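You operate a simulated robot arm through the tools that you are given. There is no shell and no other tool. Be economical: measure what you need, move in short steps, check, and stop when the job is done.

You run a simulated robot arm. Do the job below in one go: nothing can be reset, and whatever is moved stays where it is left.

JOB
Turn the white block out from under the hood and lay it on the small black mat.
Fine: switch the hood lamp off before you take the block; draw the yellow bolt to turn the turntable and push it in again. Where these are worked on the way, their far stop is far enough and under half their travel is too little: yellow bolt.
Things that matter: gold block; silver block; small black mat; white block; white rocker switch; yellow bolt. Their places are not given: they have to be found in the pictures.

Only the result counts: the job must be done as asked and must still hold three seconds after the hand-in. Knocking over, shifting, dropping, spilling or breaking anything else fails it.

ROBOT AND FRAMES
A 7-joint arm with a fingered hand, fixed in place. Base frame: the origin is at the foot of the arm, x ahead of it, y to its left, z up; the work surface is at about z = 0.76. Lengths are in m, angles in degrees, forces in N, time in s.
With the tool pointing down near the work surface it reaches from about 0.26 to 0.68 m from the base axis. Its first joint turns from -69.0 to 172.0 degrees. Payload 3.4 kg.
The tool frame sits at the grasp point between the pads (the TCP): z along the fingers, y along the line on which they close. The tips reach 0.025 m beyond it. Largest opening 0.088 m; the body of the gripper starts 0.029 m behind the TCP. The gripper is a hand of 5 fingers: y runs from the thumb to the fingers, the wrist lies at [-0.013, -0.097, -0.162] in the tool frame.
Orientation is that of the tool frame in the base frame, as a unit quaternion [w, x, y, z]. With the fingers straight down and the wrist toward the robot, the tool's x, y and z point along [0, 1, 0], [1, 0, 0] and [0, 0, -1] of the base frame.

CONTROLS
- The arm moves only by the tool servo_tool. Its argument "moves" is a list of rows, each a list of 6 numbers: the shift along the tool's x, y, z in m, then the turn, a rotation vector about the tool's x, y, z in degrees. In form: [[tx, ty, tz, rx, ry, rz], ...]. A call has 1 to 20 rows; each row is the pose to reach, as a shift and turn from the pose commanded when the call began, along the tool's axes at that moment. Each row takes 0.2 s and may step no farther than 0.05 m and 8.6 degrees from the row before; otherwise, the whole call is refused. Where a pose cannot be reached the arm comes as near as it can. A force on the tool above 40 N (or 10 N above the force at the start of the call, whichever is more), or a blocked arm, ends the call early, and 0.2 s more pass. In this call time passes only in rows, and 0.2 s behind the last. It gives the time, the measured TCP pose, the force on the tool (base axes), the opening and the grip force at its end, in the units of the frame above (readings bear some noise), with the torque about the TCP (base axes, N m) and any sound that the robot's microphone picked up.
- Cameras (640 x 400 px; columns grow to the right, rows downward): "scene" is fixed at [0.0397, 0.4956, 1.5384]; the picture's right is [-0.95, -0.31, 0.00], its down [-0.15, 0.48, -0.86] and it looks along [0.26, -0.82, -0.51] (base axes); focal length 325 px, centre (320, 200). "wrist" rides on the gripper at [0.059, -0.079, -0.105] in the tool frame; the picture's right is [-0.73, 0.32, -0.61], its down [-0.62, -0.68, 0.38] and it looks along [-0.29, 0.66, 0.70] (tool axes); focal length 234 px, centre (320, 200).
- grab_frame(camera): a new picture of that camera. No time passes.
- slide_trunk(by): slides the trunk up (or, below 0, down) by that many m; the arm rides with it, the base frame stays. It gives what a move gives, with no picture.
- finger_targets(index, middle, ring, little, thumb_bend, thumb_turn): sets how far each is bent, from 0 (flat) to 1 (curled in); at 0.3 the hand is open as for a grip, at 0.7 the pads meet at the TCP. One left out holds its place. A second passes; each finger stops where it meets its share of the squeeze, and holds until it gets a number again. It is the only way to open and close the hand. It gives what a move gives, with no picture; readings hold the bend of each and the force on index, middle, ring, little, thumb and palm. thumb_turn goes from beside the hand (0) to across from the fingers (1), as for a grip.
- probe_pixels(camera, pixels): for up to 12 pixels [column, row] of the newest picture of that camera ("zoom" is the newest enlarged one), the place [x, y, z] in the base frame of the surface seen there, good to about 0.002 m, but the place of the scene camera against the robot may be out by one fixed shift of up to 0.018 m in any direction. No time passes.
- close_up(camera, box): a new picture of the part [left, top, right, bottom] of that camera's present view, enlarged. No time passes.
- finish_job(): hands the job in; it is judged then, once.

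Go step by step. Measure first, check grasps and placings, and put right what went wrong. The budget is 80 turns and 34 pictures, counting those below and the enlarged ones. Unless the task says otherwise, let go and move clear before handing in, and close with one line.

The tools are called after "Request:" by a JSON object that holds its "method" and its "body". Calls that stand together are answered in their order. servo_tool: Moves the arm, as the interface text tells. Its arguments: {"type":"object","properties":{"moves":{"type":"array"}},"required":["moves"]} The other tools are called the same way: slide_trunk (by) slides the trunk up or down; finger_targets (index, middle, ring, little, thumb_bend, thumb_turn) moves the fingers one by one; grab_frame (camera) takes a picture; probe_pixels (camera, pixels) gives the place of the surface under pixels of a picture; close_up (camera, box) takes an enlarged picture of a part of a camera's view; finish_job () hands the job in.

At the start:

```text
t: 0.0
tcp_pos: [0.4616, -0.2929, 1.1761]
tcp_rot: [0.0, 0.707, 0.707, 0.0]
wrist_force: [-0.8, 0.6, 0.8]
wrist_torque: [0.05, 0.0, 0.03]
finger_gap: 0.0878
grasp_force: 0.1
shape: jaw
bend: [0.3, 0.3, 0.3, 0.3, 0.3, 0.98]
finger forces: [0.0, 0.0, 0.0, 0.0, 0.1, 0.1]
trunk travel left (down, up): [-0.625, 0.315]
```

scene: 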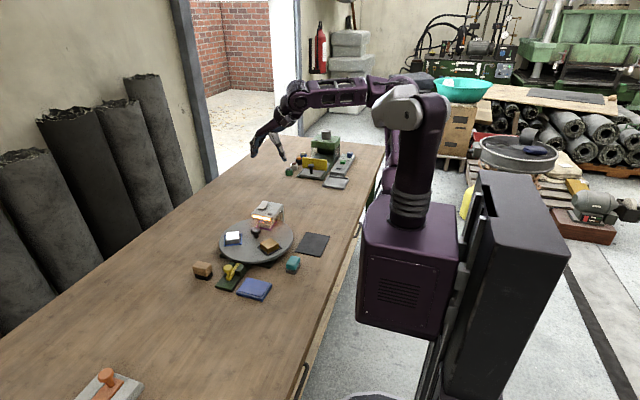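
wrist: 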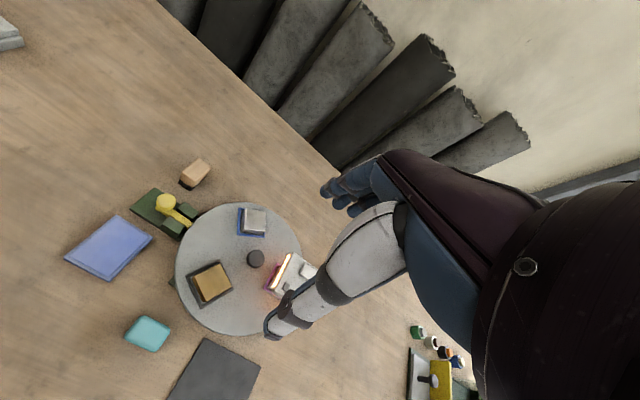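

The pictures show a turntable around scene pixel (256,240) carrying a lit hood, with the yellow bolt near (232,270). I'll enlarge both views to see the details.

Request:
{"method": "close_up", "body": {"camera": "scene", "box": [180, 190, 340, 310]}}

Request:
{"method": "close_up", "body": {"camera": "wrist", "box": [50, 150, 350, 400]}}

```text
3.33 times, centred on (260, 250) of scene
```

zoom: 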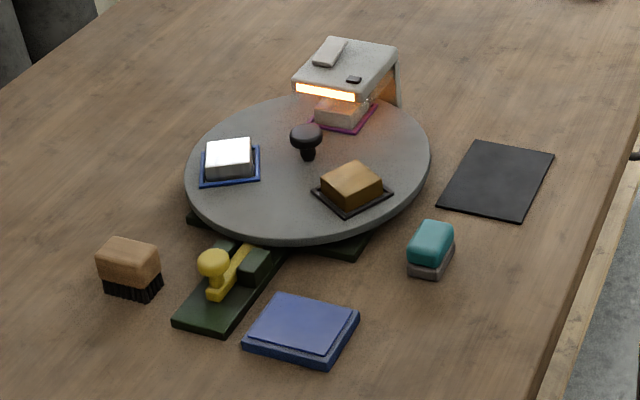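

```text
1.60 times, centred on (200, 275) of wrist
```

zoom: 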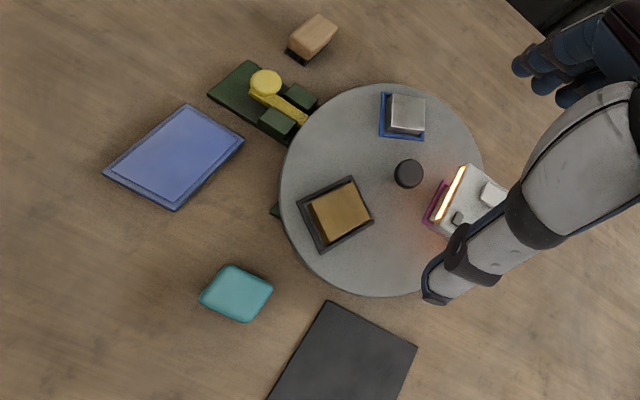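

The white block sits under the lit hood. The wrist zoom shows the bolt at (280,100), the turntable knob at (408,173) and the hood at (470,205), so I'll probe those.

Request:
{"method": "probe_pixels", "body": {"camera": "zoom", "pixels": [[265, 82], [295, 115], [303, 95], [280, 122], [408, 173], [407, 112], [338, 212], [492, 192], [457, 218], [470, 195], [382, 290], [285, 190]]}}

Request:
{"method": "probe_pixels", "body": {"camera": "wrist", "pixels": [[238, 202], [302, 262], [301, 240], [176, 270], [205, 318], [206, 338], [259, 370], [195, 172], [140, 205], [158, 190], [182, 228], [148, 332]]}}

```text
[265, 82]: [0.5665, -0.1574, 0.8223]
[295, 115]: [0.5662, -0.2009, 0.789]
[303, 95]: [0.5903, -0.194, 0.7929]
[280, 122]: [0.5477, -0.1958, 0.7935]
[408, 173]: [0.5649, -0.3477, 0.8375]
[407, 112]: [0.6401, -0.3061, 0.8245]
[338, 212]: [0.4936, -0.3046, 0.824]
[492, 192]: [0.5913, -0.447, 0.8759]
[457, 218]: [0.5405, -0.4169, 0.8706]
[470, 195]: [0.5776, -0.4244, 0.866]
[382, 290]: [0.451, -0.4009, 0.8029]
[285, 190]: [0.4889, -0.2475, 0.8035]
```

```text
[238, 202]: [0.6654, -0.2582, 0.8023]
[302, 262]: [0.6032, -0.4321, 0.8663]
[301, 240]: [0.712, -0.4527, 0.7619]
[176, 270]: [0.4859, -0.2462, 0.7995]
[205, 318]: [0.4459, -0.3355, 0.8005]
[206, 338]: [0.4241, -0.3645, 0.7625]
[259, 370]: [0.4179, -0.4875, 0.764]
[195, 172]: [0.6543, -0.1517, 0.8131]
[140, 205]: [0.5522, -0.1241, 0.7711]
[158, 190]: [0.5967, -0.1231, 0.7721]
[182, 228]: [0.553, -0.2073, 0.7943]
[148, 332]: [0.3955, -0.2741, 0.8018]
```

The turntable centre knob is near (0.567,-0.345) with the disc at z≈0.80, and the bolt knob is at (0.566,-0.157,0.822). I'll get a tighter scene view of the hood and bolt, and probe it to calibrate the scene offset.

Request:
{"method": "close_up", "body": {"camera": "scene", "box": [215, 195, 295, 245]}}

```text
8.00 times, centred on (255, 220) of scene
```

zoom: 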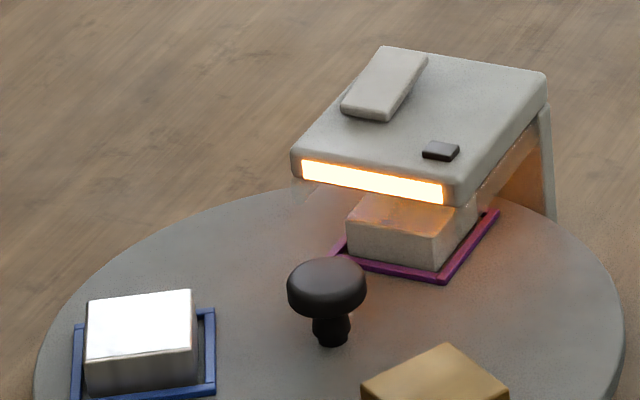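

The rocker on the hood top spans zoom pixels (345,105) to (425,55). I'll probe its ends to see which one is raised, along with the hood, knob and white block.

Request:
{"method": "probe_pixels", "body": {"camera": "zoom", "pixels": [[365, 105], [348, 100], [382, 108], [400, 60], [383, 54], [418, 62], [440, 148], [310, 145], [530, 85], [445, 190], [325, 275], [405, 225]]}}

Request:
{"method": "probe_pixels", "body": {"camera": "scene", "pixels": [[234, 266], [238, 269], [241, 263], [228, 280], [315, 234], [296, 250], [322, 256], [329, 237], [304, 233], [313, 245], [229, 240], [268, 245]]}}

```text
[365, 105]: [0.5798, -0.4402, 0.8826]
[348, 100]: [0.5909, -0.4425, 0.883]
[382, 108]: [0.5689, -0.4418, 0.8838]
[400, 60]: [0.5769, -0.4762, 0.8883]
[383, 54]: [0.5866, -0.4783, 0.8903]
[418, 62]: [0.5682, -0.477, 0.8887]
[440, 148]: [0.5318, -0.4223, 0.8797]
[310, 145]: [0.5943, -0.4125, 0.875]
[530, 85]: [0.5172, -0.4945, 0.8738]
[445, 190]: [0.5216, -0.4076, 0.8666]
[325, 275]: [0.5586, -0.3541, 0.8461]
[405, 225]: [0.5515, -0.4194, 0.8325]
```

```text
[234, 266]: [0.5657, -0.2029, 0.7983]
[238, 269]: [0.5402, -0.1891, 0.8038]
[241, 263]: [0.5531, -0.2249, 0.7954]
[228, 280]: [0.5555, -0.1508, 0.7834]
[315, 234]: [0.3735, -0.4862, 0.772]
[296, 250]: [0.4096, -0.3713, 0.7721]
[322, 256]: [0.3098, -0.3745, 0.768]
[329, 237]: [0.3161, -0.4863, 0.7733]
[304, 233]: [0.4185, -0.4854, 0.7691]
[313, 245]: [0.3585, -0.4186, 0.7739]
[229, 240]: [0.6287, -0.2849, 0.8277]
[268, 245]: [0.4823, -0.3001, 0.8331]
```

Comparing both cameras, the scene camera's offset is about (-0.009,-0.006,+0.009). The rocker's far end (y≈-0.47, z≈0.88) is the raised one. I'll make a pointing hand to press with and look at where the index tip is.

Request:
{"method": "finger_targets", "body": {"index": 0.3, "middle": 1, "ring": 1, "little": 1, "thumb_bend": 0.3, "thumb_turn": 0}}

Request:
{"method": "grab_frame", "body": {"camera": "wrist"}}

Request:
{"method": "close_up", "body": {"camera": "scene", "box": [220, 60, 380, 180]}}

```text
t: 1.0
tcp_pos: [0.4622, -0.2938, 1.1751]
tcp_rot: [-0.001, 0.707, 0.707, 0.0]
wrist_force: [0.2, 0.2, -0.3]
wrist_torque: [0.01, 0.01, 0.0]
finger_gap: 0.1174
grasp_force: 0.1
shape: fingers
bend: [0.3, 1.0, 1.0, 1.0, 0.3, 0.0]
finger forces: [0.0, 0.1, 0.1, 0.0, 0.1, 0.0]
trunk travel left (down, up): [-0.625, 0.315]
```

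```text
28 pictures are left
```

wrist: 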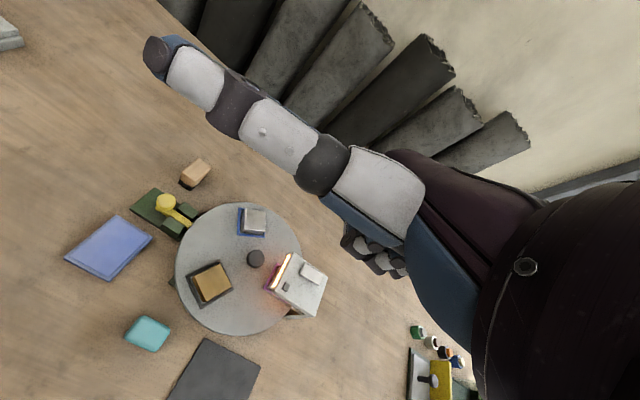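

```text
3.33 times, centred on (300, 120) of scene
```

zoom: 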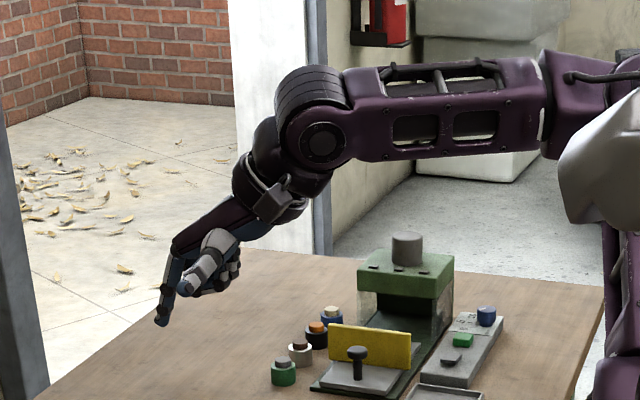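

The index finger points down at zoom pixel (162,320) and the thumb lies beside it, shorter. I'll probe both tips.

Request:
{"method": "probe_pixels", "body": {"camera": "zoom", "pixels": [[160, 321], [163, 312], [172, 285], [184, 290], [190, 280], [215, 240], [228, 280], [205, 290]]}}

Request:
{"method": "probe_pixels", "body": {"camera": "wrist", "pixels": [[155, 55], [195, 80], [320, 165], [355, 245], [160, 75]]}}

```text
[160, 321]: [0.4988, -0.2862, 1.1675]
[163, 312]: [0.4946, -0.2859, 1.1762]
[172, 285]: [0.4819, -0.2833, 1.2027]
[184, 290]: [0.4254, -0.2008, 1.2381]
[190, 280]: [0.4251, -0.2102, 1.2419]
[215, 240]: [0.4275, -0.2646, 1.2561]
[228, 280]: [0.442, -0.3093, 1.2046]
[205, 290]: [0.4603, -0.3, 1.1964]
```

```text
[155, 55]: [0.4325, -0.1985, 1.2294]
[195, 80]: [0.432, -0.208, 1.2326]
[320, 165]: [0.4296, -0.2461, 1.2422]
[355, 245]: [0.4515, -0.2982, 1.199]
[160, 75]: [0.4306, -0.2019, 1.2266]
```

The index tip is offset about (x+0.007, y+0.047, z+0.021) in the tool frame. The curled fingers are about 3 cm higher and the thumb higher still. I'll lower the trunk, then yaw 35° and move above the raised end of the rocker.

Request:
{"method": "slide_trunk", "body": {"by": -0.18}}

Request:
{"method": "servo_tool", "body": {"moves": [[-0.03, 0.016, 0, 0, 0, 7], [-0.06, 0.032, 0, 0, 0, 14], [-0.09, 0.048, 0, 0, 0, 21], [-0.12, 0.064, 0, 0, 0, 28], [-0.151, 0.08, 0, 0, 0, 35]]}}

Request:
{"method": "grab_frame", "body": {"camera": "wrist"}}

Request:
{"method": "close_up", "body": {"camera": "scene", "box": [200, 140, 320, 230]}}

```text
t: 3.0
tcp_pos: [0.4619, -0.2934, 0.9965]
tcp_rot: [0.0, 0.707, 0.707, 0.0]
wrist_force: [-0.2, -0.5, 0.5]
wrist_torque: [0.02, 0.05, 0.03]
finger_gap: 0.1174
grasp_force: 0.0
shape: fingers
bend: [0.3, 1.0, 1.0, 1.0, 0.3, 0.0]
finger forces: [0.0, 0.0, 0.0, 0.0, 0.1, 0.0]
trunk travel left (down, up): [-0.445, 0.495]
```

```text
t: 4.2
tcp_pos: [0.5444, -0.4443, 0.9962]
tcp_rot: [-0.001, 0.887, 0.461, -0.001]
wrist_force: [0.3, -0.9, -1.2]
wrist_torque: [0.02, 0.04, 0.0]
finger_gap: 0.1174
grasp_force: 0.1
shape: fingers
bend: [0.3, 1.0, 1.0, 1.0, 0.3, 0.0]
finger forces: [0.0, 0.0, 0.1, 0.0, 0.0, 0.0]
trunk travel left (down, up): [-0.445, 0.495]
```

```text
26 pictures are left
```

wrist: 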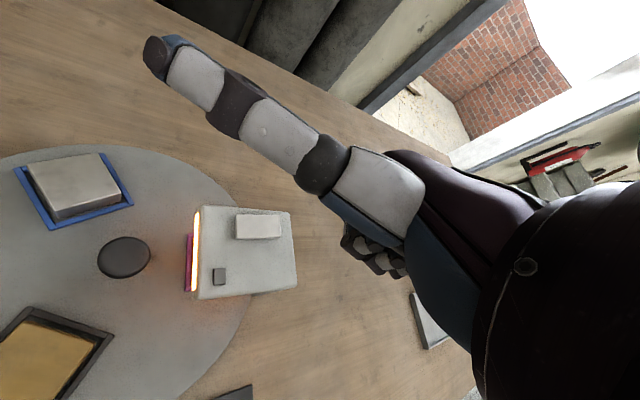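

```text
4.44 times, centred on (260, 185) of scene
```

zoom: 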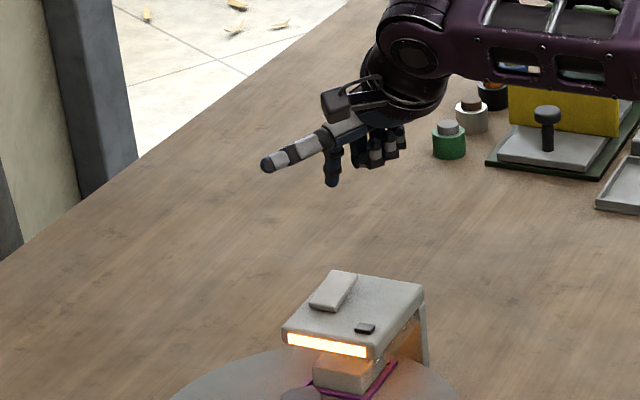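

The pose was reached and the index tip shows at zoom (332,182). I'll probe the tip and the rocker to measure the remaining offset.

Request:
{"method": "probe_pixels", "body": {"camera": "zoom", "pixels": [[332, 183], [328, 180], [337, 182], [332, 170], [340, 275], [352, 277], [332, 273], [325, 303], [390, 163]]}}

Request:
{"method": "probe_pixels", "body": {"camera": "wrist", "pixels": [[258, 226], [275, 226], [276, 217], [276, 236], [240, 226], [219, 276], [124, 256], [210, 220], [80, 180], [45, 360], [100, 248], [125, 240]]}}

```text
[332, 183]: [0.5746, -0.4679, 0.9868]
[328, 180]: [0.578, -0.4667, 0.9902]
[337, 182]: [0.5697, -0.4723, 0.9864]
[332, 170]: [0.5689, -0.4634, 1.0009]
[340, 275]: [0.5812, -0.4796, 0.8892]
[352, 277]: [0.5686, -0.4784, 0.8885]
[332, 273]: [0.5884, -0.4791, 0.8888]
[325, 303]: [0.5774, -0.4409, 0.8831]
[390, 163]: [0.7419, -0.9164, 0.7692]
```

```text
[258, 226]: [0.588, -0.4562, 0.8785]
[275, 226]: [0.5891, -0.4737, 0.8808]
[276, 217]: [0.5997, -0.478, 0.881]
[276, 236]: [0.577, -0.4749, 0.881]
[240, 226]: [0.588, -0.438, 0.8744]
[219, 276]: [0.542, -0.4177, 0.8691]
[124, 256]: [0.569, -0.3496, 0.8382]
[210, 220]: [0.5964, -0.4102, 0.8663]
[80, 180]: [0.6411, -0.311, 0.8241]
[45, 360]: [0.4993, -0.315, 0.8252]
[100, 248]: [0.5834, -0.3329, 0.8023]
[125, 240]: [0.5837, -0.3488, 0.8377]
```

The tip is already above the raised end of the rocker, with about 0.096 m to go. I'll descend in steps and finish slowly.

Request:
{"method": "servo_tool", "body": {"moves": [[0.002, 0.002, 0.03, 0, 0, 0], [0.002, 0.002, 0.06, 0, 0, 0], [0.002, 0.002, 0.085, 0, 0, 0], [0.002, 0.002, 0.092, 0, 0, 0], [0.002, 0.002, 0.096, 0, 0, 0], [0.002, 0.002, 0.099, 0, 0, 0], [0.002, 0.002, 0.102, 0, 0, 0], [0.002, 0.002, 0.104, 0, 0, 0]]}}

Request:
{"method": "close_up", "body": {"camera": "scene", "box": [215, 180, 295, 240]}}

```text
t: 6.0
tcp_pos: [0.5439, -0.4423, 0.8958]
tcp_rot: [0.003, 0.887, 0.461, 0.002]
wrist_force: [-3.2, 1.4, 15.1]
wrist_torque: [-0.35, -0.68, 0.01]
finger_gap: 0.1195
grasp_force: 7.7
shape: fingers
bend: [0.28, 1.0, 1.0, 1.0, 0.3, 0.0]
finger forces: [14.6, 0.1, 0.0, 0.1, 0.0, 0.0]
trunk travel left (down, up): [-0.445, 0.495]
heard: click
```

```text
6.67 times, centred on (255, 210) of scene
```

zoom: 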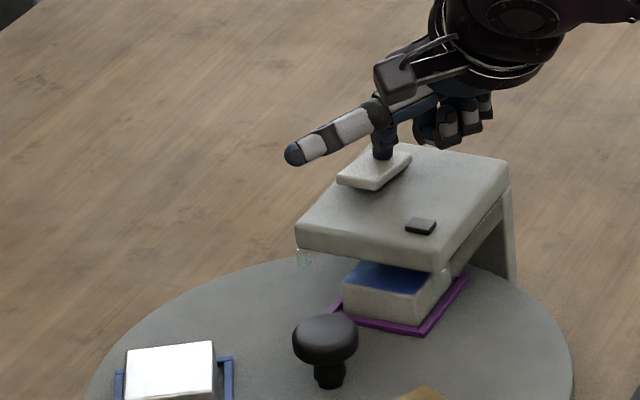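

The microphone heard a click and the lamp strip is dark, so the lamp is off. I'll rise, move over the yellow bolt knob, yaw back, and set a two-finger-and-thumb grip with the ring and little fingers curled away.

Request:
{"method": "servo_tool", "body": {"moves": [[0, 0, -0.04, 0, 0, 0], [0, 0, -0.08, 0, 0, 0], [0, 0, -0.11, 0, 0, 0], [0.041, -0.024, -0.11, 0, 0, -6], [0.082, -0.048, -0.11, 0, 0, -12], [0.123, -0.072, -0.11, 0, 0, -18], [0.164, -0.096, -0.11, 0, 0, -24], [0.205, -0.12, -0.11, 0, 0, -30], [0.245, -0.145, -0.11, 0, 0, -35]]}}

Request:
{"method": "finger_targets", "body": {"index": 0.3, "middle": 0.3, "ring": 1, "little": 1, "thumb_bend": 0.3, "thumb_turn": 1}}

Request:
{"method": "grab_frame", "body": {"camera": "wrist"}}

Request:
{"method": "close_up", "body": {"camera": "scene", "box": [180, 190, 300, 300]}}

```text
t: 8.0
tcp_pos: [0.5688, -0.1601, 1.0008]
tcp_rot: [0.0, 0.707, 0.707, 0.0]
wrist_force: [-0.5, 0.8, 0.1]
wrist_torque: [-0.03, 0.03, 0.0]
finger_gap: 0.1174
grasp_force: 0.0
shape: fingers
bend: [0.3, 1.0, 1.0, 1.0, 0.3, 0.0]
finger forces: [0.0, 0.0, 0.0, 0.0, 0.0, 0.0]
trunk travel left (down, up): [-0.445, 0.495]
```

```text
t: 9.0
tcp_pos: [0.569, -0.1608, 1.0016]
tcp_rot: [0.0, 0.707, 0.707, 0.0]
wrist_force: [0.1, 0.2, -1.4]
wrist_torque: [0.0, -0.01, 0.01]
finger_gap: 0.0848
grasp_force: 0.0
shape: fingers
bend: [0.3, 0.3, 1.0, 1.0, 0.3, 0.97]
finger forces: [0.1, 0.0, 0.0, 0.0, 0.0, 0.0]
trunk travel left (down, up): [-0.445, 0.495]
```

```text
23 pictures are left
```

wrist: 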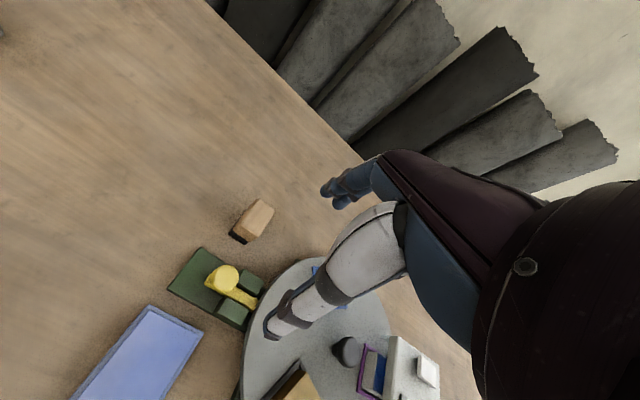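

```text
3.64 times, centred on (240, 245) of scene
```

zoom: 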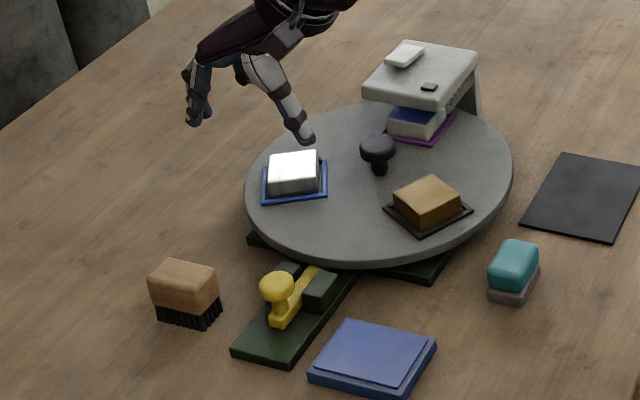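

The bolt knob is at wrist pixel (228,278). I'll probe the knob, bar, guides and brush, and partly close the fingers so they clear the brush.

Request:
{"method": "probe_pixels", "body": {"camera": "wrist", "pixels": [[228, 278], [217, 278], [239, 278], [228, 267], [228, 290], [245, 298], [252, 284], [236, 314], [243, 235], [233, 230], [258, 288], [186, 285]]}}

Request:
{"method": "finger_targets", "body": {"index": 0.45, "middle": 0.45, "thumb_bend": 0.45}}

```text
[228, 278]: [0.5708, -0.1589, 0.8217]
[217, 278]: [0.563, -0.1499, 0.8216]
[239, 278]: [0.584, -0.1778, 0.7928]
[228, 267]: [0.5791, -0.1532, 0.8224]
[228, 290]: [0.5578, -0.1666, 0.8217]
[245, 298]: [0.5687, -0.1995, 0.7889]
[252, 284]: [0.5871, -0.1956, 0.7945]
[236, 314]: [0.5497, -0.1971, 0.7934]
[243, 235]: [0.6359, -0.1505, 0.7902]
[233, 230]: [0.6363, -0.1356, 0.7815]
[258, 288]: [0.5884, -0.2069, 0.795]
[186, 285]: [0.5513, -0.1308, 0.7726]
```

```text
t: 10.0
tcp_pos: [0.5689, -0.1613, 1.0002]
tcp_rot: [0.0, 0.707, 0.707, 0.0]
wrist_force: [-0.2, 0.2, -0.2]
wrist_torque: [-0.02, -0.02, 0.0]
finger_gap: 0.0527
grasp_force: 0.0
shape: fingers
bend: [0.45, 0.45, 1.0, 1.0, 0.45, 0.99]
finger forces: [0.1, 0.0, 0.0, 0.0, 0.0, 0.0]
trunk travel left (down, up): [-0.445, 0.495]
```

The knob head is centred at (0.568,-0.159) with its top at 0.822, and the brush's nearest edge is at x=0.636, so it clears. I'll descend to TCP z≈0.824.

Request:
{"method": "servo_tool", "body": {"moves": [[0.005, -0.001, 0.045, 0, 0, 0], [0.005, -0.001, 0.09, 0, 0, 0], [0.005, -0.001, 0.13, 0, 0, 0], [0.005, -0.001, 0.155, 0, 0, 0], [0.005, -0.001, 0.177, 0, 0, 0]]}}

Request:
{"method": "finger_targets", "body": {"index": 0.75, "middle": 0.75, "thumb_bend": 0.75}}

Request:
{"method": "close_up", "body": {"camera": "scene", "box": [190, 220, 290, 295]}}

```text
t: 11.2
tcp_pos: [0.5658, -0.1547, 0.8242]
tcp_rot: [-0.001, 0.708, 0.706, 0.001]
wrist_force: [0.3, -0.5, -0.6]
wrist_torque: [0.02, 0.0, 0.0]
finger_gap: 0.053
grasp_force: 0.0
shape: fingers
bend: [0.45, 0.45, 1.0, 1.0, 0.45, 0.99]
finger forces: [0.1, 0.1, 0.0, 0.0, 0.1, 0.0]
trunk travel left (down, up): [-0.445, 0.495]
```

```text
t: 12.2
tcp_pos: [0.5685, -0.155, 0.8219]
tcp_rot: [-0.002, 0.707, 0.707, -0.001]
wrist_force: [6.8, 0.5, -9.9]
wrist_torque: [-0.05, 0.0, 0.02]
finger_gap: 0.0111
grasp_force: 16.1
shape: fingers
bend: [0.73, 0.64, 1.0, 1.0, 0.66, 1.0]
finger forces: [14.0, 7.9, 0.0, 0.0, 10.0, 0.1]
trunk travel left (down, up): [-0.445, 0.495]
```

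```text
5.33 times, centred on (240, 258) of scene
```

zoom: 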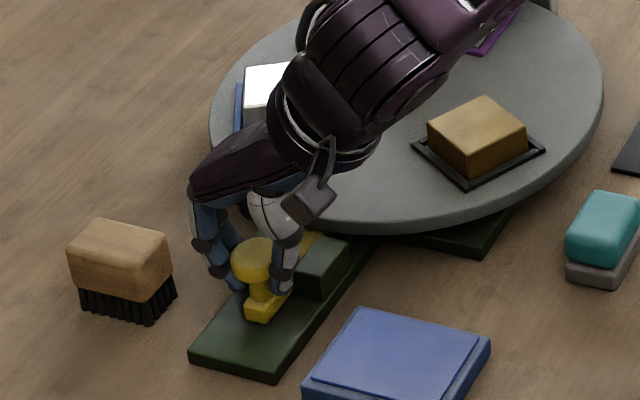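

The fingers are gripping the stem under the knob head at about 16 N. I'll pull along +y in small steps.

Request:
{"method": "servo_tool", "body": {"moves": [[0.005, 0, 0, 0, 0, 0], [0.01, 0, 0, 0, 0, 0], [0.015, 0, 0, 0, 0, 0], [0.02, 0, 0, 0, 0, 0], [0.025, 0, 0, 0, 0, 0], [0.03, 0, 0, 0, 0, 0], [0.035, 0, 0, 0, 0, 0], [0.04, 0, 0, 0, 0, 0]]}}

Request:
{"method": "close_up", "body": {"camera": "scene", "box": [190, 220, 290, 295]}}

```text
t: 14.0
tcp_pos: [0.5678, -0.1103, 0.8259]
tcp_rot: [-0.001, 0.705, 0.709, 0.002]
wrist_force: [5.7, 0.4, -9.9]
wrist_torque: [0.03, 0.0, 0.03]
finger_gap: 0.0
grasp_force: 4.0
shape: fingers
bend: [0.75, 0.65, 1.0, 1.0, 0.71, 1.0]
finger forces: [0.1, 8.6, 0.1, 0.1, 0.0, 0.0]
trunk travel left (down, up): [-0.445, 0.495]
```

```text
5.33 times, centred on (240, 258) of scene
```

zoom: 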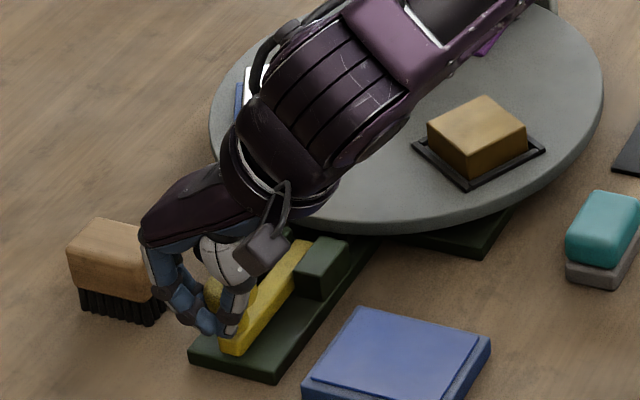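

The bolt has moved out and the pinch slipped near the end. I'll open, rise, and check the knob position.

Request:
{"method": "finger_targets", "body": {"index": 0.45, "middle": 0.45, "thumb_bend": 0.4}}

Request:
{"method": "servo_tool", "body": {"moves": [[0, 0, -0.03, 0, 0, 0], [0, 0, -0.07, 0, 0, 0], [0, 0, -0.12, 0, 0, 0]]}}

Request:
{"method": "close_up", "body": {"camera": "scene", "box": [190, 220, 290, 295]}}

```text
t: 15.0
tcp_pos: [0.5667, -0.1157, 0.8254]
tcp_rot: [0.0, 0.707, 0.707, 0.0]
wrist_force: [-0.8, -0.6, 0.4]
wrist_torque: [0.01, -0.05, 0.0]
finger_gap: 0.0578
grasp_force: 0.0
shape: fingers
bend: [0.45, 0.45, 1.0, 1.0, 0.4, 0.99]
finger forces: [0.0, 0.0, 0.0, 0.0, 0.0, 0.1]
trunk travel left (down, up): [-0.445, 0.495]
```

```text
t: 15.8
tcp_pos: [0.5657, -0.1134, 0.9461]
tcp_rot: [0.0, 0.707, 0.707, 0.0]
wrist_force: [0.5, -0.1, -0.3]
wrist_torque: [0.01, -0.02, 0.0]
finger_gap: 0.0574
grasp_force: 0.1
shape: fingers
bend: [0.45, 0.45, 1.0, 1.0, 0.4, 0.99]
finger forces: [0.0, 0.1, 0.0, 0.0, 0.0, 0.0]
trunk travel left (down, up): [-0.445, 0.495]
```

```text
5.33 times, centred on (240, 258) of scene
```

zoom: 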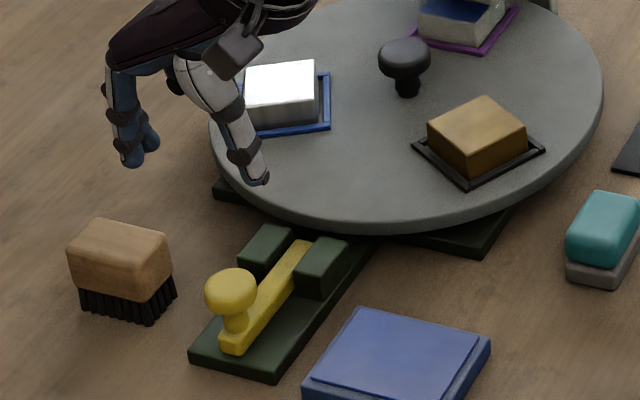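

The bolt is drawn well out. I'll probe the knob head and the bar ends.

Request:
{"method": "probe_pixels", "body": {"camera": "zoom", "pixels": [[230, 282], [300, 245], [232, 345], [268, 240], [330, 243], [404, 50], [404, 90], [320, 75], [478, 110], [225, 350]]}}

```text
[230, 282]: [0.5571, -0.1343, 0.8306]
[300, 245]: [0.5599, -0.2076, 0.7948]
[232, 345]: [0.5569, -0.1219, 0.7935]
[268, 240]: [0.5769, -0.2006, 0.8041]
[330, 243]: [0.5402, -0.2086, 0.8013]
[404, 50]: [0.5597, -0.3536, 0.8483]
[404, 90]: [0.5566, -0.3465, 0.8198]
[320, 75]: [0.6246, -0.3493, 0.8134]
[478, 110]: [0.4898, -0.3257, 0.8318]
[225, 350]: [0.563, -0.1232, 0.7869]
```

The knob has travelled about 0.03 m, and the bar end has withdrawn to y≈-0.20, clear of the disc rim at about -0.22. I'll move above the turntable's centre knob with the hand yawed so the curled fingers stay clear of the hood.

Request:
{"method": "servo_tool", "body": {"moves": [[-0.04, 0, -0.01, 0, 0, 6], [-0.08, 0, -0.01, 0, 0, 12], [-0.12, 0.001, -0.01, 0, 0, 18], [-0.16, 0.002, -0.01, 0, 0, 24], [-0.2, 0.002, -0.01, 0, 0, 30], [-0.235, 0.002, -0.01, 0, 0, 35]]}}

Request:
{"method": "grab_frame", "body": {"camera": "wrist"}}

Request:
{"method": "close_up", "body": {"camera": "scene", "box": [200, 180, 310, 260]}}

```text
t: 17.2
tcp_pos: [0.5669, -0.3506, 0.9566]
tcp_rot: [0.0, 0.887, 0.461, 0.001]
wrist_force: [0.3, -0.3, 0.3]
wrist_torque: [0.0, -0.01, 0.01]
finger_gap: 0.0576
grasp_force: 0.0
shape: fingers
bend: [0.45, 0.45, 1.0, 1.0, 0.4, 0.99]
finger forces: [0.0, 0.0, 0.1, 0.1, 0.0, 0.0]
trunk travel left (down, up): [-0.445, 0.495]
```

```text
18 pictures are left
```

wrist: 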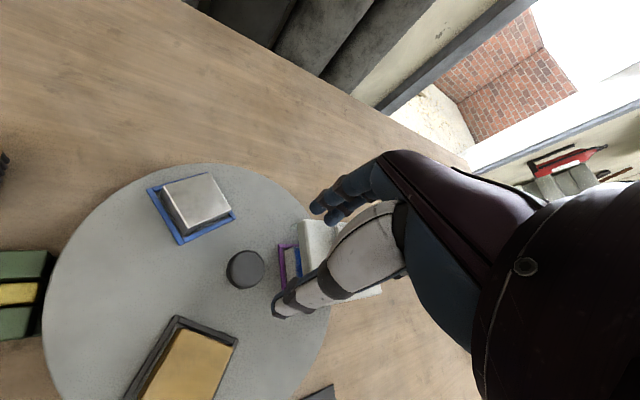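

```text
5.00 times, centred on (255, 220) of scene
```

zoom: 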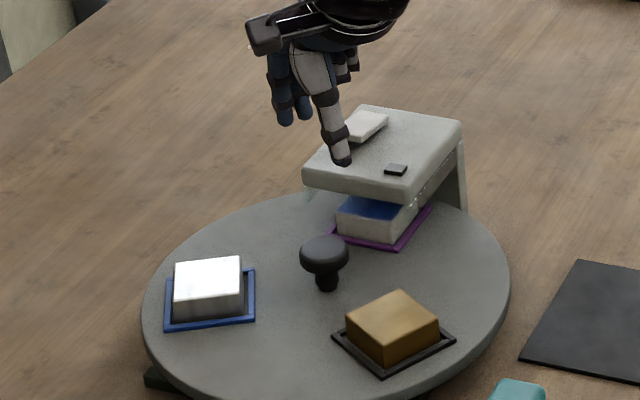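

I'll probe the knob edges, hood edges and hand parts in both views to check clearances before descending.

Request:
{"method": "probe_pixels", "body": {"camera": "wrist", "pixels": [[245, 266], [230, 266], [258, 265], [244, 254], [245, 280], [303, 225], [303, 265], [298, 250], [200, 205], [200, 360], [178, 168], [60, 250]]}}

Request:
{"method": "probe_pixels", "body": {"camera": "zoom", "pixels": [[342, 162], [286, 122], [304, 118], [345, 78], [355, 65], [310, 175], [350, 200], [400, 203], [370, 215], [325, 245], [355, 192], [330, 78]]}}

```text
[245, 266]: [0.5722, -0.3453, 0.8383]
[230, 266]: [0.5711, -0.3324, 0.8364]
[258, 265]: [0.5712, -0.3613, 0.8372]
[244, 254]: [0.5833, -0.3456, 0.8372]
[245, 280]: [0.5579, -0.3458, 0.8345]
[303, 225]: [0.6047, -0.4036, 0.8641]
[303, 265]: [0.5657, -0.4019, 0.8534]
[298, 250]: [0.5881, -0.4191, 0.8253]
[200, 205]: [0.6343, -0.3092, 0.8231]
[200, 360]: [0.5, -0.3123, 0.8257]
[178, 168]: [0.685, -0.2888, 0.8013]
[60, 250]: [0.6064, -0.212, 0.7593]
```

```text
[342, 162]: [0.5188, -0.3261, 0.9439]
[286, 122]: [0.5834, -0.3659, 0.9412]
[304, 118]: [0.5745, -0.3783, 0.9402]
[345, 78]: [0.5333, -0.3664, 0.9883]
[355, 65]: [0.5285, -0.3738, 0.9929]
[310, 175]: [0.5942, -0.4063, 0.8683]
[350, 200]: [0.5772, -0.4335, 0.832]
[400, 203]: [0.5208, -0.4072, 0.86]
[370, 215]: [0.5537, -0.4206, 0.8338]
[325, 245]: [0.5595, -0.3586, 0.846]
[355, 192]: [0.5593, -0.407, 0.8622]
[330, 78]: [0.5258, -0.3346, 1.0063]
```

The knob is centred at (0.571,-0.347) with radius ≈0.014, the hood front is at y≈-0.403, and the curled fingers stay above the hood top. I'll descend to z≈0.843 and grip the knob head.

Request:
{"method": "servo_tool", "body": {"moves": [[0.009, 0.001, 0.04, 0, 0, 0], [0.009, 0.001, 0.08, 0, 0, 0], [0.009, 0.001, 0.1, 0, 0, 0], [0.009, 0.001, 0.113, 0, 0, 0]]}}

Request:
{"method": "finger_targets", "body": {"index": 0.85, "middle": 0.85, "thumb_bend": 0.85}}

Request:
{"method": "close_up", "body": {"camera": "scene", "box": [200, 180, 310, 260]}}

```text
t: 18.2
tcp_pos: [0.5749, -0.3429, 0.842]
tcp_rot: [-0.001, 0.887, 0.461, 0.0]
wrist_force: [0.7, -0.1, 0.0]
wrist_torque: [0.01, -0.03, -0.02]
finger_gap: 0.0575
grasp_force: 0.1
shape: fingers
bend: [0.45, 0.45, 1.0, 1.0, 0.4, 0.99]
finger forces: [0.0, 0.0, 0.0, 0.1, 0.1, 0.0]
trunk travel left (down, up): [-0.445, 0.495]
```

```text
t: 19.2
tcp_pos: [0.575, -0.3437, 0.8389]
tcp_rot: [-0.002, 0.887, 0.462, -0.002]
wrist_force: [-4.2, 4.6, -18.0]
wrist_torque: [0.03, 0.06, 0.02]
finger_gap: 0.0096
grasp_force: 21.8
shape: fingers
bend: [0.74, 0.63, 1.0, 1.0, 0.66, 1.0]
finger forces: [11.1, 10.2, 0.1, 0.1, 22.7, 0.0]
trunk travel left (down, up): [-0.445, 0.495]
```

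```text
5.00 times, centred on (255, 220) of scene
```

zoom: 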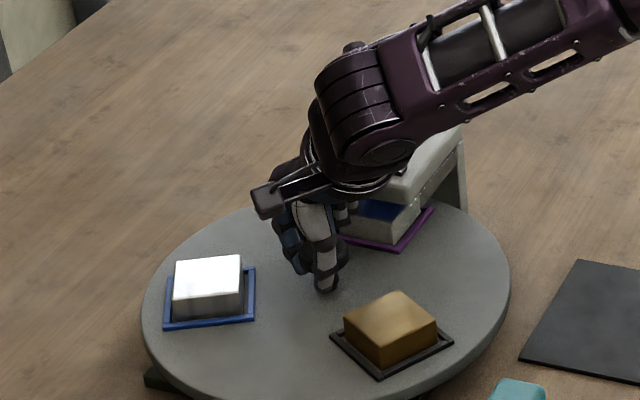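

The grip on the knob is firm at about 22 N. I'll rotate 40° clockwise (seen from above) about the knob axis.

Request:
{"method": "servo_tool", "body": {"moves": [[0, 0.0003, 0, 0, 0, 4], [0, 0.0006, 0, 0, 0, 8], [-0.0001, 0.001, 0, 0, 0, 14], [-0.0003, 0.0014, 0, 0, 0, 20], [-0.0005, 0.0018, 0, 0, 0, 27], [-0.0007, 0.0022, 0, 0, 0, 34], [-0.001, 0.0026, 0, 0, 0, 40]]}}

Request:
{"method": "close_up", "body": {"camera": "scene", "box": [200, 180, 310, 260]}}

```text
t: 20.8
tcp_pos: [0.5787, -0.3471, 0.8385]
tcp_rot: [-0.003, 0.992, 0.127, -0.001]
wrist_force: [-0.5, -3.1, -19.4]
wrist_torque: [-0.01, 0.04, 0.04]
finger_gap: 0.0087
grasp_force: 21.3
shape: fingers
bend: [0.74, 0.62, 1.0, 1.0, 0.68, 1.0]
finger forces: [11.7, 11.7, 0.1, 0.0, 19.1, 0.0]
trunk travel left (down, up): [-0.445, 0.495]
```

```text
5.00 times, centred on (255, 220) of scene
```

zoom: 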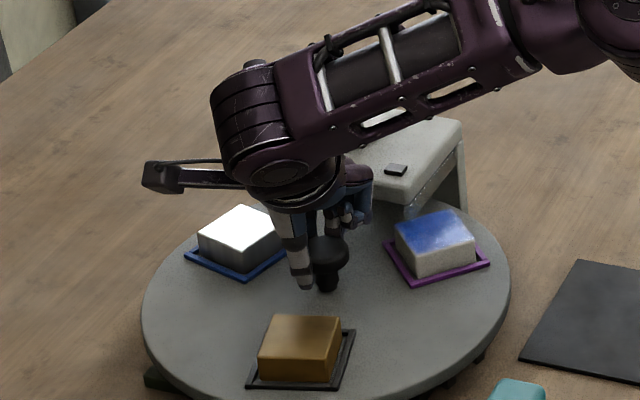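

The turntable turned with the hand by about 40°, and the white block is emerging on the robot side. I'll release, swing back 40°, regrip and turn again.

Request:
{"method": "finger_targets", "body": {"index": 0.45, "middle": 0.45, "thumb_bend": 0.4}}

Request:
{"method": "servo_tool", "body": {"moves": [[0, -0.0005, 0, 0, 0, -8], [0, -0.001, 0, 0, 0, -16], [0, -0.0016, 0, 0, 0, -24], [-0.0005, -0.002, 0, 0, 0, -32], [-0.001, -0.0026, 0, 0, 0, -40]]}}

Request:
{"method": "finger_targets", "body": {"index": 0.85, "middle": 0.85, "thumb_bend": 0.85}}

Request:
{"method": "servo_tool", "body": {"moves": [[0, 0.0003, 0, 0, 0, 4], [0, 0.0006, 0, 0, 0, 8], [-0.0001, 0.001, 0, 0, 0, 14], [-0.0003, 0.0014, 0, 0, 0, 20], [-0.0005, 0.0018, 0, 0, 0, 27], [-0.0007, 0.0022, 0, 0, 0, 34], [-0.001, 0.0026, 0, 0, 0, 40]]}}

Request:
{"method": "close_up", "body": {"camera": "scene", "box": [200, 180, 310, 260]}}

```text
t: 21.8
tcp_pos: [0.5757, -0.3448, 0.8418]
tcp_rot: [0.0, 0.991, 0.131, 0.001]
wrist_force: [0.4, 0.2, -1.0]
wrist_torque: [0.01, -0.01, -0.02]
finger_gap: 0.0578
grasp_force: 0.0
shape: fingers
bend: [0.45, 0.45, 1.0, 1.0, 0.4, 0.99]
finger forces: [0.0, 0.0, 0.1, 0.0, 0.1, 0.0]
trunk travel left (down, up): [-0.445, 0.495]
```

```text
t: 23.0
tcp_pos: [0.5726, -0.3432, 0.8422]
tcp_rot: [-0.001, 0.887, 0.462, 0.0]
wrist_force: [-0.3, 0.6, 0.1]
wrist_torque: [0.01, -0.02, 0.03]
finger_gap: 0.0577
grasp_force: 0.1
shape: fingers
bend: [0.45, 0.45, 1.0, 1.0, 0.4, 0.99]
finger forces: [0.0, 0.0, 0.0, 0.0, 0.1, 0.0]
trunk travel left (down, up): [-0.445, 0.495]
```

```text
t: 24.0
tcp_pos: [0.5744, -0.3445, 0.8389]
tcp_rot: [-0.002, 0.887, 0.461, -0.002]
wrist_force: [-0.7, 1.9, -16.3]
wrist_torque: [0.05, 0.08, 0.03]
finger_gap: 0.009
grasp_force: 19.7
shape: fingers
bend: [0.74, 0.62, 1.0, 1.0, 0.67, 0.99]
finger forces: [10.6, 9.7, 0.0, 0.0, 19.5, 0.1]
trunk travel left (down, up): [-0.445, 0.495]
```

```text
t: 25.6
tcp_pos: [0.5779, -0.347, 0.8396]
tcp_rot: [-0.001, 0.992, 0.129, -0.002]
wrist_force: [2.7, -2.6, -20.0]
wrist_torque: [0.02, 0.03, 0.03]
finger_gap: 0.0081
grasp_force: 20.6
shape: fingers
bend: [0.74, 0.62, 1.0, 1.0, 0.68, 0.99]
finger forces: [11.6, 11.5, 0.1, 0.0, 18.1, 0.0]
trunk travel left (down, up): [-0.445, 0.495]
```

```text
5.00 times, centred on (255, 220) of scene
```

zoom: 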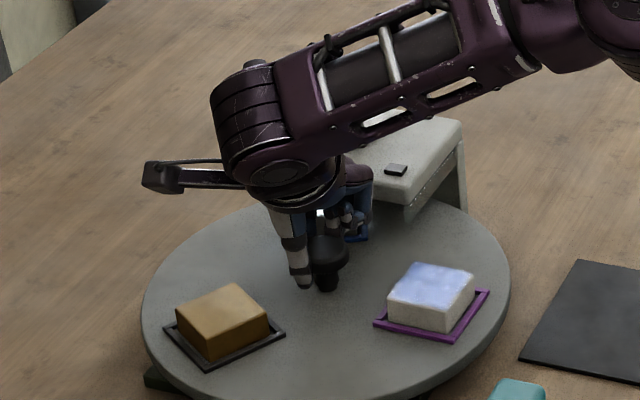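

The table is now at about 80°. I'll do one more regrip and turn, then measure the angle.

Request:
{"method": "finger_targets", "body": {"index": 0.45, "middle": 0.45, "thumb_bend": 0.4}}

Request:
{"method": "servo_tool", "body": {"moves": [[0, -0.0005, 0, 0, 0, -8], [0, -0.001, 0, 0, 0, -16], [0, -0.0016, 0, 0, 0, -24], [-0.0005, -0.002, 0, 0, 0, -32], [-0.001, -0.0026, 0, 0, 0, -40]]}}

Request:
{"method": "finger_targets", "body": {"index": 0.85, "middle": 0.85, "thumb_bend": 0.85}}

Request:
{"method": "servo_tool", "body": {"moves": [[0, 0.0003, 0, 0, 0, 4], [0, 0.0006, 0, 0, 0, 8], [-0.0001, 0.001, 0, 0, 0, 14], [-0.0003, 0.0014, 0, 0, 0, 20], [-0.0005, 0.0018, 0, 0, 0, 27], [-0.0007, 0.0022, 0, 0, 0, 34], [-0.001, 0.0026, 0, 0, 0, 40]]}}

Request:
{"method": "close_up", "body": {"camera": "scene", "box": [180, 190, 310, 290]}}

```text
t: 26.6
tcp_pos: [0.5739, -0.3444, 0.8421]
tcp_rot: [0.0, 0.991, 0.131, 0.001]
wrist_force: [-0.1, 0.4, -0.3]
wrist_torque: [0.02, -0.01, -0.01]
finger_gap: 0.0576
grasp_force: 0.2
shape: fingers
bend: [0.45, 0.45, 1.0, 1.0, 0.4, 0.99]
finger forces: [0.0, 0.0, 0.1, 0.1, 0.1, 0.0]
trunk travel left (down, up): [-0.445, 0.495]
```

```text
t: 27.8
tcp_pos: [0.5733, -0.3415, 0.8416]
tcp_rot: [0.0, 0.887, 0.463, 0.001]
wrist_force: [0.6, 0.0, 0.3]
wrist_torque: [0.04, -0.01, -0.02]
finger_gap: 0.0575
grasp_force: 0.1
shape: fingers
bend: [0.45, 0.45, 1.0, 1.0, 0.4, 0.99]
finger forces: [0.1, 0.0, 0.0, 0.0, 0.1, 0.0]
trunk travel left (down, up): [-0.445, 0.495]
```

```text
t: 28.8
tcp_pos: [0.5733, -0.3431, 0.8391]
tcp_rot: [-0.001, 0.887, 0.461, -0.002]
wrist_force: [-2.3, 1.5, -16.4]
wrist_torque: [0.01, 0.08, -0.01]
finger_gap: 0.0096
grasp_force: 20.6
shape: fingers
bend: [0.74, 0.62, 1.0, 1.0, 0.66, 0.99]
finger forces: [10.8, 9.7, 0.0, 0.0, 21.4, 0.0]
trunk travel left (down, up): [-0.445, 0.495]
```

```text
t: 30.4
tcp_pos: [0.5776, -0.3471, 0.8381]
tcp_rot: [-0.001, 0.992, 0.129, -0.002]
wrist_force: [0.9, -2.0, -19.8]
wrist_torque: [-0.01, -0.01, 0.0]
finger_gap: 0.0089
grasp_force: 21.1
shape: fingers
bend: [0.74, 0.61, 1.0, 1.0, 0.68, 1.0]
finger forces: [12.6, 10.6, 0.1, 0.0, 19.1, 0.0]
trunk travel left (down, up): [-0.445, 0.495]
```

```text
4.00 times, centred on (245, 240) of scene
```

zoom: 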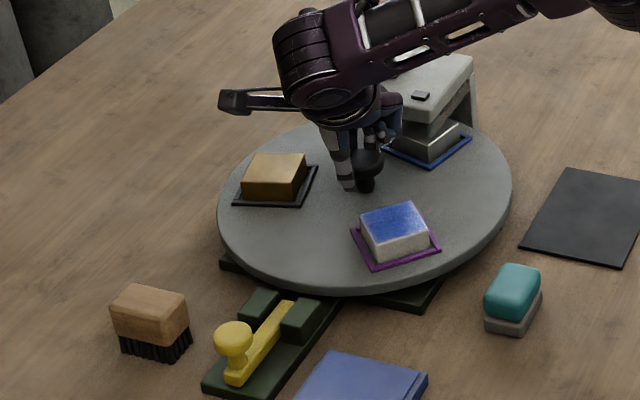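

The white block is now near the old gold position. I'll probe the tray corners and block tops to measure the exact angle.

Request:
{"method": "probe_pixels", "body": {"camera": "zoom", "pixels": [[362, 215], [409, 203], [428, 234], [378, 240], [353, 232], [375, 271], [440, 247], [249, 178], [300, 178], [305, 155], [235, 204], [298, 205]]}}

```text
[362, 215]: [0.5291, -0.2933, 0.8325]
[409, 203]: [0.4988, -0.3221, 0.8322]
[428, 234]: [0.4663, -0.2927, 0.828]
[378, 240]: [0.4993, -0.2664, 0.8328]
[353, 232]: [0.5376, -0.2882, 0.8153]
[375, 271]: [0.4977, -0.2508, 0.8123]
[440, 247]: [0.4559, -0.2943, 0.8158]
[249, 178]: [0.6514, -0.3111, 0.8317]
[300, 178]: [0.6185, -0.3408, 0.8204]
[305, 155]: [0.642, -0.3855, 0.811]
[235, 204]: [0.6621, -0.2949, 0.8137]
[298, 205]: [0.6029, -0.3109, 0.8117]
```

The white tray is at a radial angle of about 137°, against the 150° index position, so it has overshot by roughly 13.5°. I'll turn back 13.5°, release, rise, and measure again with the wrist camera.

Request:
{"method": "servo_tool", "body": {"moves": [[0, -0.0003, 0, 0, 0, -4.5], [0, -0.0006, 0, 0, 0, -9], [0, -0.0009, 0, 0, 0, -13.5]]}}

Request:
{"method": "finger_targets", "body": {"index": 0.45, "middle": 0.45, "thumb_bend": 0.4}}

Request:
{"method": "servo_tool", "body": {"moves": [[0, 0, -0.04, 0, 0, 0], [0, 0, -0.08, 0, 0, 0], [0, 0, -0.11, 0, 0, -7]]}}

Request:
{"method": "close_up", "body": {"camera": "scene", "box": [180, 190, 310, 290]}}

```text
t: 31.2
tcp_pos: [0.5767, -0.3447, 0.8381]
tcp_rot: [-0.002, 0.969, 0.246, -0.001]
wrist_force: [-3.4, 1.4, -21.0]
wrist_torque: [0.04, 0.04, 0.04]
finger_gap: 0.0088
grasp_force: 22.1
shape: fingers
bend: [0.74, 0.62, 1.0, 1.0, 0.68, 1.0]
finger forces: [10.1, 11.6, 0.0, 0.1, 21.6, 0.0]
trunk travel left (down, up): [-0.445, 0.495]
```

```text
t: 32.2
tcp_pos: [0.5751, -0.3435, 0.8411]
tcp_rot: [-0.001, 0.969, 0.246, 0.0]
wrist_force: [0.8, 0.3, 0.6]
wrist_torque: [0.01, 0.02, 0.0]
finger_gap: 0.0574
grasp_force: 0.1
shape: fingers
bend: [0.45, 0.45, 1.0, 1.0, 0.4, 0.99]
finger forces: [0.0, 0.0, 0.1, 0.0, 0.0, 0.0]
trunk travel left (down, up): [-0.445, 0.495]
```

```text
t: 33.0
tcp_pos: [0.5746, -0.3445, 0.9534]
tcp_rot: [0.0, 0.952, 0.305, -0.001]
wrist_force: [-0.4, 0.1, -0.4]
wrist_torque: [0.04, 0.01, 0.03]
finger_gap: 0.0578
grasp_force: 0.0
shape: fingers
bend: [0.45, 0.45, 1.0, 1.0, 0.4, 0.99]
finger forces: [0.0, 0.0, 0.1, 0.0, 0.0, 0.0]
trunk travel left (down, up): [-0.445, 0.495]
```

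```text
4.00 times, centred on (245, 240) of scene
```

zoom: 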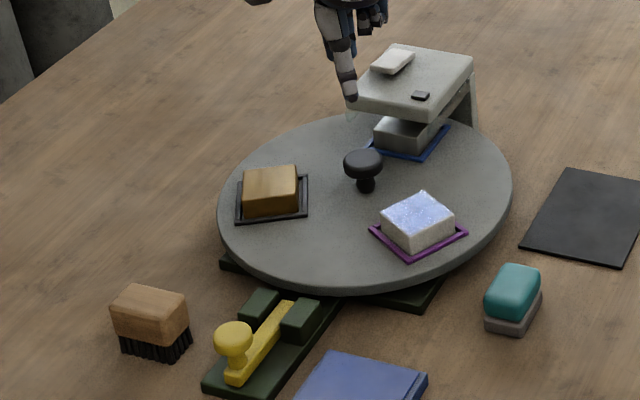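

The trays now nearly match their original pixel positions. I'll probe the tray corners to get the residual angle.

Request:
{"method": "probe_pixels", "body": {"camera": "zoom", "pixels": [[373, 233], [407, 257], [463, 234], [380, 213], [422, 195], [455, 215], [412, 233], [238, 221], [306, 215], [241, 177], [305, 177], [364, 160]]}}

```text
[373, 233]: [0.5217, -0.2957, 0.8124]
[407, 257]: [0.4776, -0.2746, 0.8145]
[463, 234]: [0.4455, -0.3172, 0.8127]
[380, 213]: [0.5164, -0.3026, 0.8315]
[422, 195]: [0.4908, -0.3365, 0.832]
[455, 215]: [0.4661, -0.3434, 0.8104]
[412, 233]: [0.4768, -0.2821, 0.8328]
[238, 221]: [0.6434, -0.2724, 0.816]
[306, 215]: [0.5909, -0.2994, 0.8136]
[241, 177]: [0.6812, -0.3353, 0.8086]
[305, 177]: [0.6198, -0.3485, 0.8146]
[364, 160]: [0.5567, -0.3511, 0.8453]
```

The angles average to within about 2° of the index position. I'll move back over the drawn bolt knob and check with the wrist camera.

Request:
{"method": "servo_tool", "body": {"moves": [[0.017, -0.026, 0, 0, 0, -7.8], [0.035, -0.052, 0, 0, 0, -15.6], [0.052, -0.079, 0, 0, 0, -23.4], [0.07, -0.105, 0, 0, 0, -31.2], [0.087, -0.131, 0, 0, 0, -39], [0.105, -0.158, 0, 0, 0, -46.8], [0.122, -0.184, 0, 0, 0, -54.5]]}}

Request:
{"method": "grab_frame", "body": {"camera": "wrist"}}

```text
t: 34.6
tcp_pos: [0.5649, -0.1247, 0.9521]
tcp_rot: [0.0, 0.707, 0.708, 0.001]
wrist_force: [0.3, 0.2, -0.1]
wrist_torque: [0.0, -0.01, 0.0]
finger_gap: 0.0576
grasp_force: 0.2
shape: fingers
bend: [0.45, 0.45, 1.0, 1.0, 0.4, 0.99]
finger forces: [0.0, 0.0, 0.1, 0.1, 0.0, 0.0]
trunk travel left (down, up): [-0.445, 0.495]
```

```text
11 pictures are left
```

wrist: 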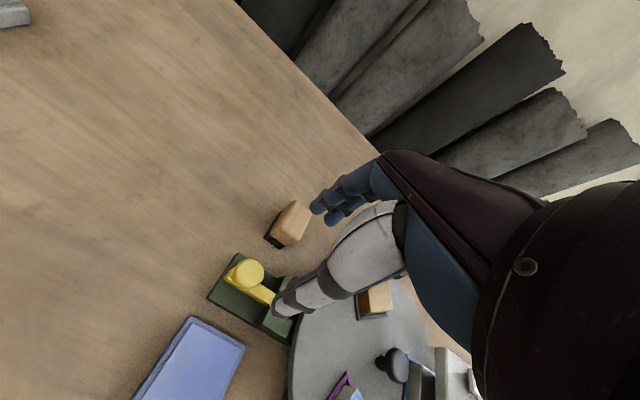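

Request:
{"method": "probe_pixels", "body": {"camera": "wrist", "pixels": [[249, 272], [240, 272], [258, 272], [249, 262], [249, 282], [231, 275], [280, 240], [270, 235], [258, 298]]}}

```text
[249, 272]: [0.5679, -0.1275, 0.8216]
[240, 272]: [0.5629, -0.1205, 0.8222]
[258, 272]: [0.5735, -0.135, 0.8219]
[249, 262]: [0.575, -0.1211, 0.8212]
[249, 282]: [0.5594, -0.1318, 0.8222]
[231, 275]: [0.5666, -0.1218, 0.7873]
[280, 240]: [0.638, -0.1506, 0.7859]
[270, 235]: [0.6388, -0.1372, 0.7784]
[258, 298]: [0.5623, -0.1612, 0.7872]
```

The knob head is centred at (0.567,-0.127). I'll descend, grip, and push it back in along -y.

Request:
{"method": "servo_tool", "body": {"moves": [[0.002, 0.002, 0.04, 0, 0, 0], [0.002, 0.002, 0.08, 0, 0, 0], [0.002, 0.002, 0.11, 0, 0, 0], [0.002, 0.002, 0.128, 0, 0, 0]]}}

Request:
{"method": "finger_targets", "body": {"index": 0.8, "middle": 0.75, "thumb_bend": 0.8}}

Request:
{"method": "servo_tool", "body": {"moves": [[-0.004, 0, 0, 0, 0, 0], [-0.009, 0, 0, 0, 0, 0], [-0.014, 0, 0, 0, 0, 0], [-0.018, 0, 0, 0, 0, 0], [-0.022, 0, 0, 0, 0, 0], [-0.025, 0, 0, 0, 0, 0], [-0.028, 0, 0, 0, 0, 0], [-0.031, 0, 0, 0, 0, 0], [-0.033, 0, 0, 0, 0, 0]]}}

Request:
{"method": "close_up", "body": {"camera": "scene", "box": [180, 210, 300, 300]}}

```text
t: 35.6
tcp_pos: [0.5693, -0.1207, 0.8219]
tcp_rot: [0.0, 0.707, 0.707, 0.0]
wrist_force: [-0.4, 0.2, -0.1]
wrist_torque: [-0.02, 0.03, -0.01]
finger_gap: 0.0576
grasp_force: 0.1
shape: fingers
bend: [0.45, 0.45, 1.0, 1.0, 0.4, 0.99]
finger forces: [0.0, 0.1, 0.0, 0.0, 0.0, 0.1]
trunk travel left (down, up): [-0.445, 0.495]
```

```text
t: 36.6
tcp_pos: [0.5694, -0.1219, 0.8206]
tcp_rot: [-0.002, 0.707, 0.708, -0.002]
wrist_force: [-2.9, 2.0, -17.8]
wrist_torque: [-0.07, 0.03, 0.07]
finger_gap: 0.0011
grasp_force: 18.9
shape: fingers
bend: [0.77, 0.63, 1.0, 1.0, 0.68, 1.0]
finger forces: [14.8, 7.7, 0.0, 0.0, 14.5, 0.1]
trunk travel left (down, up): [-0.445, 0.495]
```

```text
t: 38.6
tcp_pos: [0.5715, -0.1513, 0.8221]
tcp_rot: [-0.002, 0.706, 0.708, 0.0]
wrist_force: [-7.3, 15.8, -30.1]
wrist_torque: [0.13, 0.0, 0.13]
finger_gap: 0.0035
grasp_force: 21.2
shape: fingers
bend: [0.75, 0.65, 1.0, 1.0, 0.67, 1.0]
finger forces: [19.1, 6.0, 0.0, 0.1, 17.8, 0.0]
trunk travel left (down, up): [-0.445, 0.495]
```

```text
4.44 times, centred on (240, 255) of scene
```

zoom: 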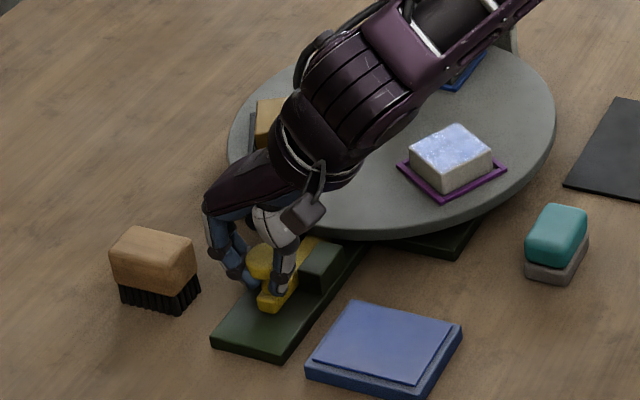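

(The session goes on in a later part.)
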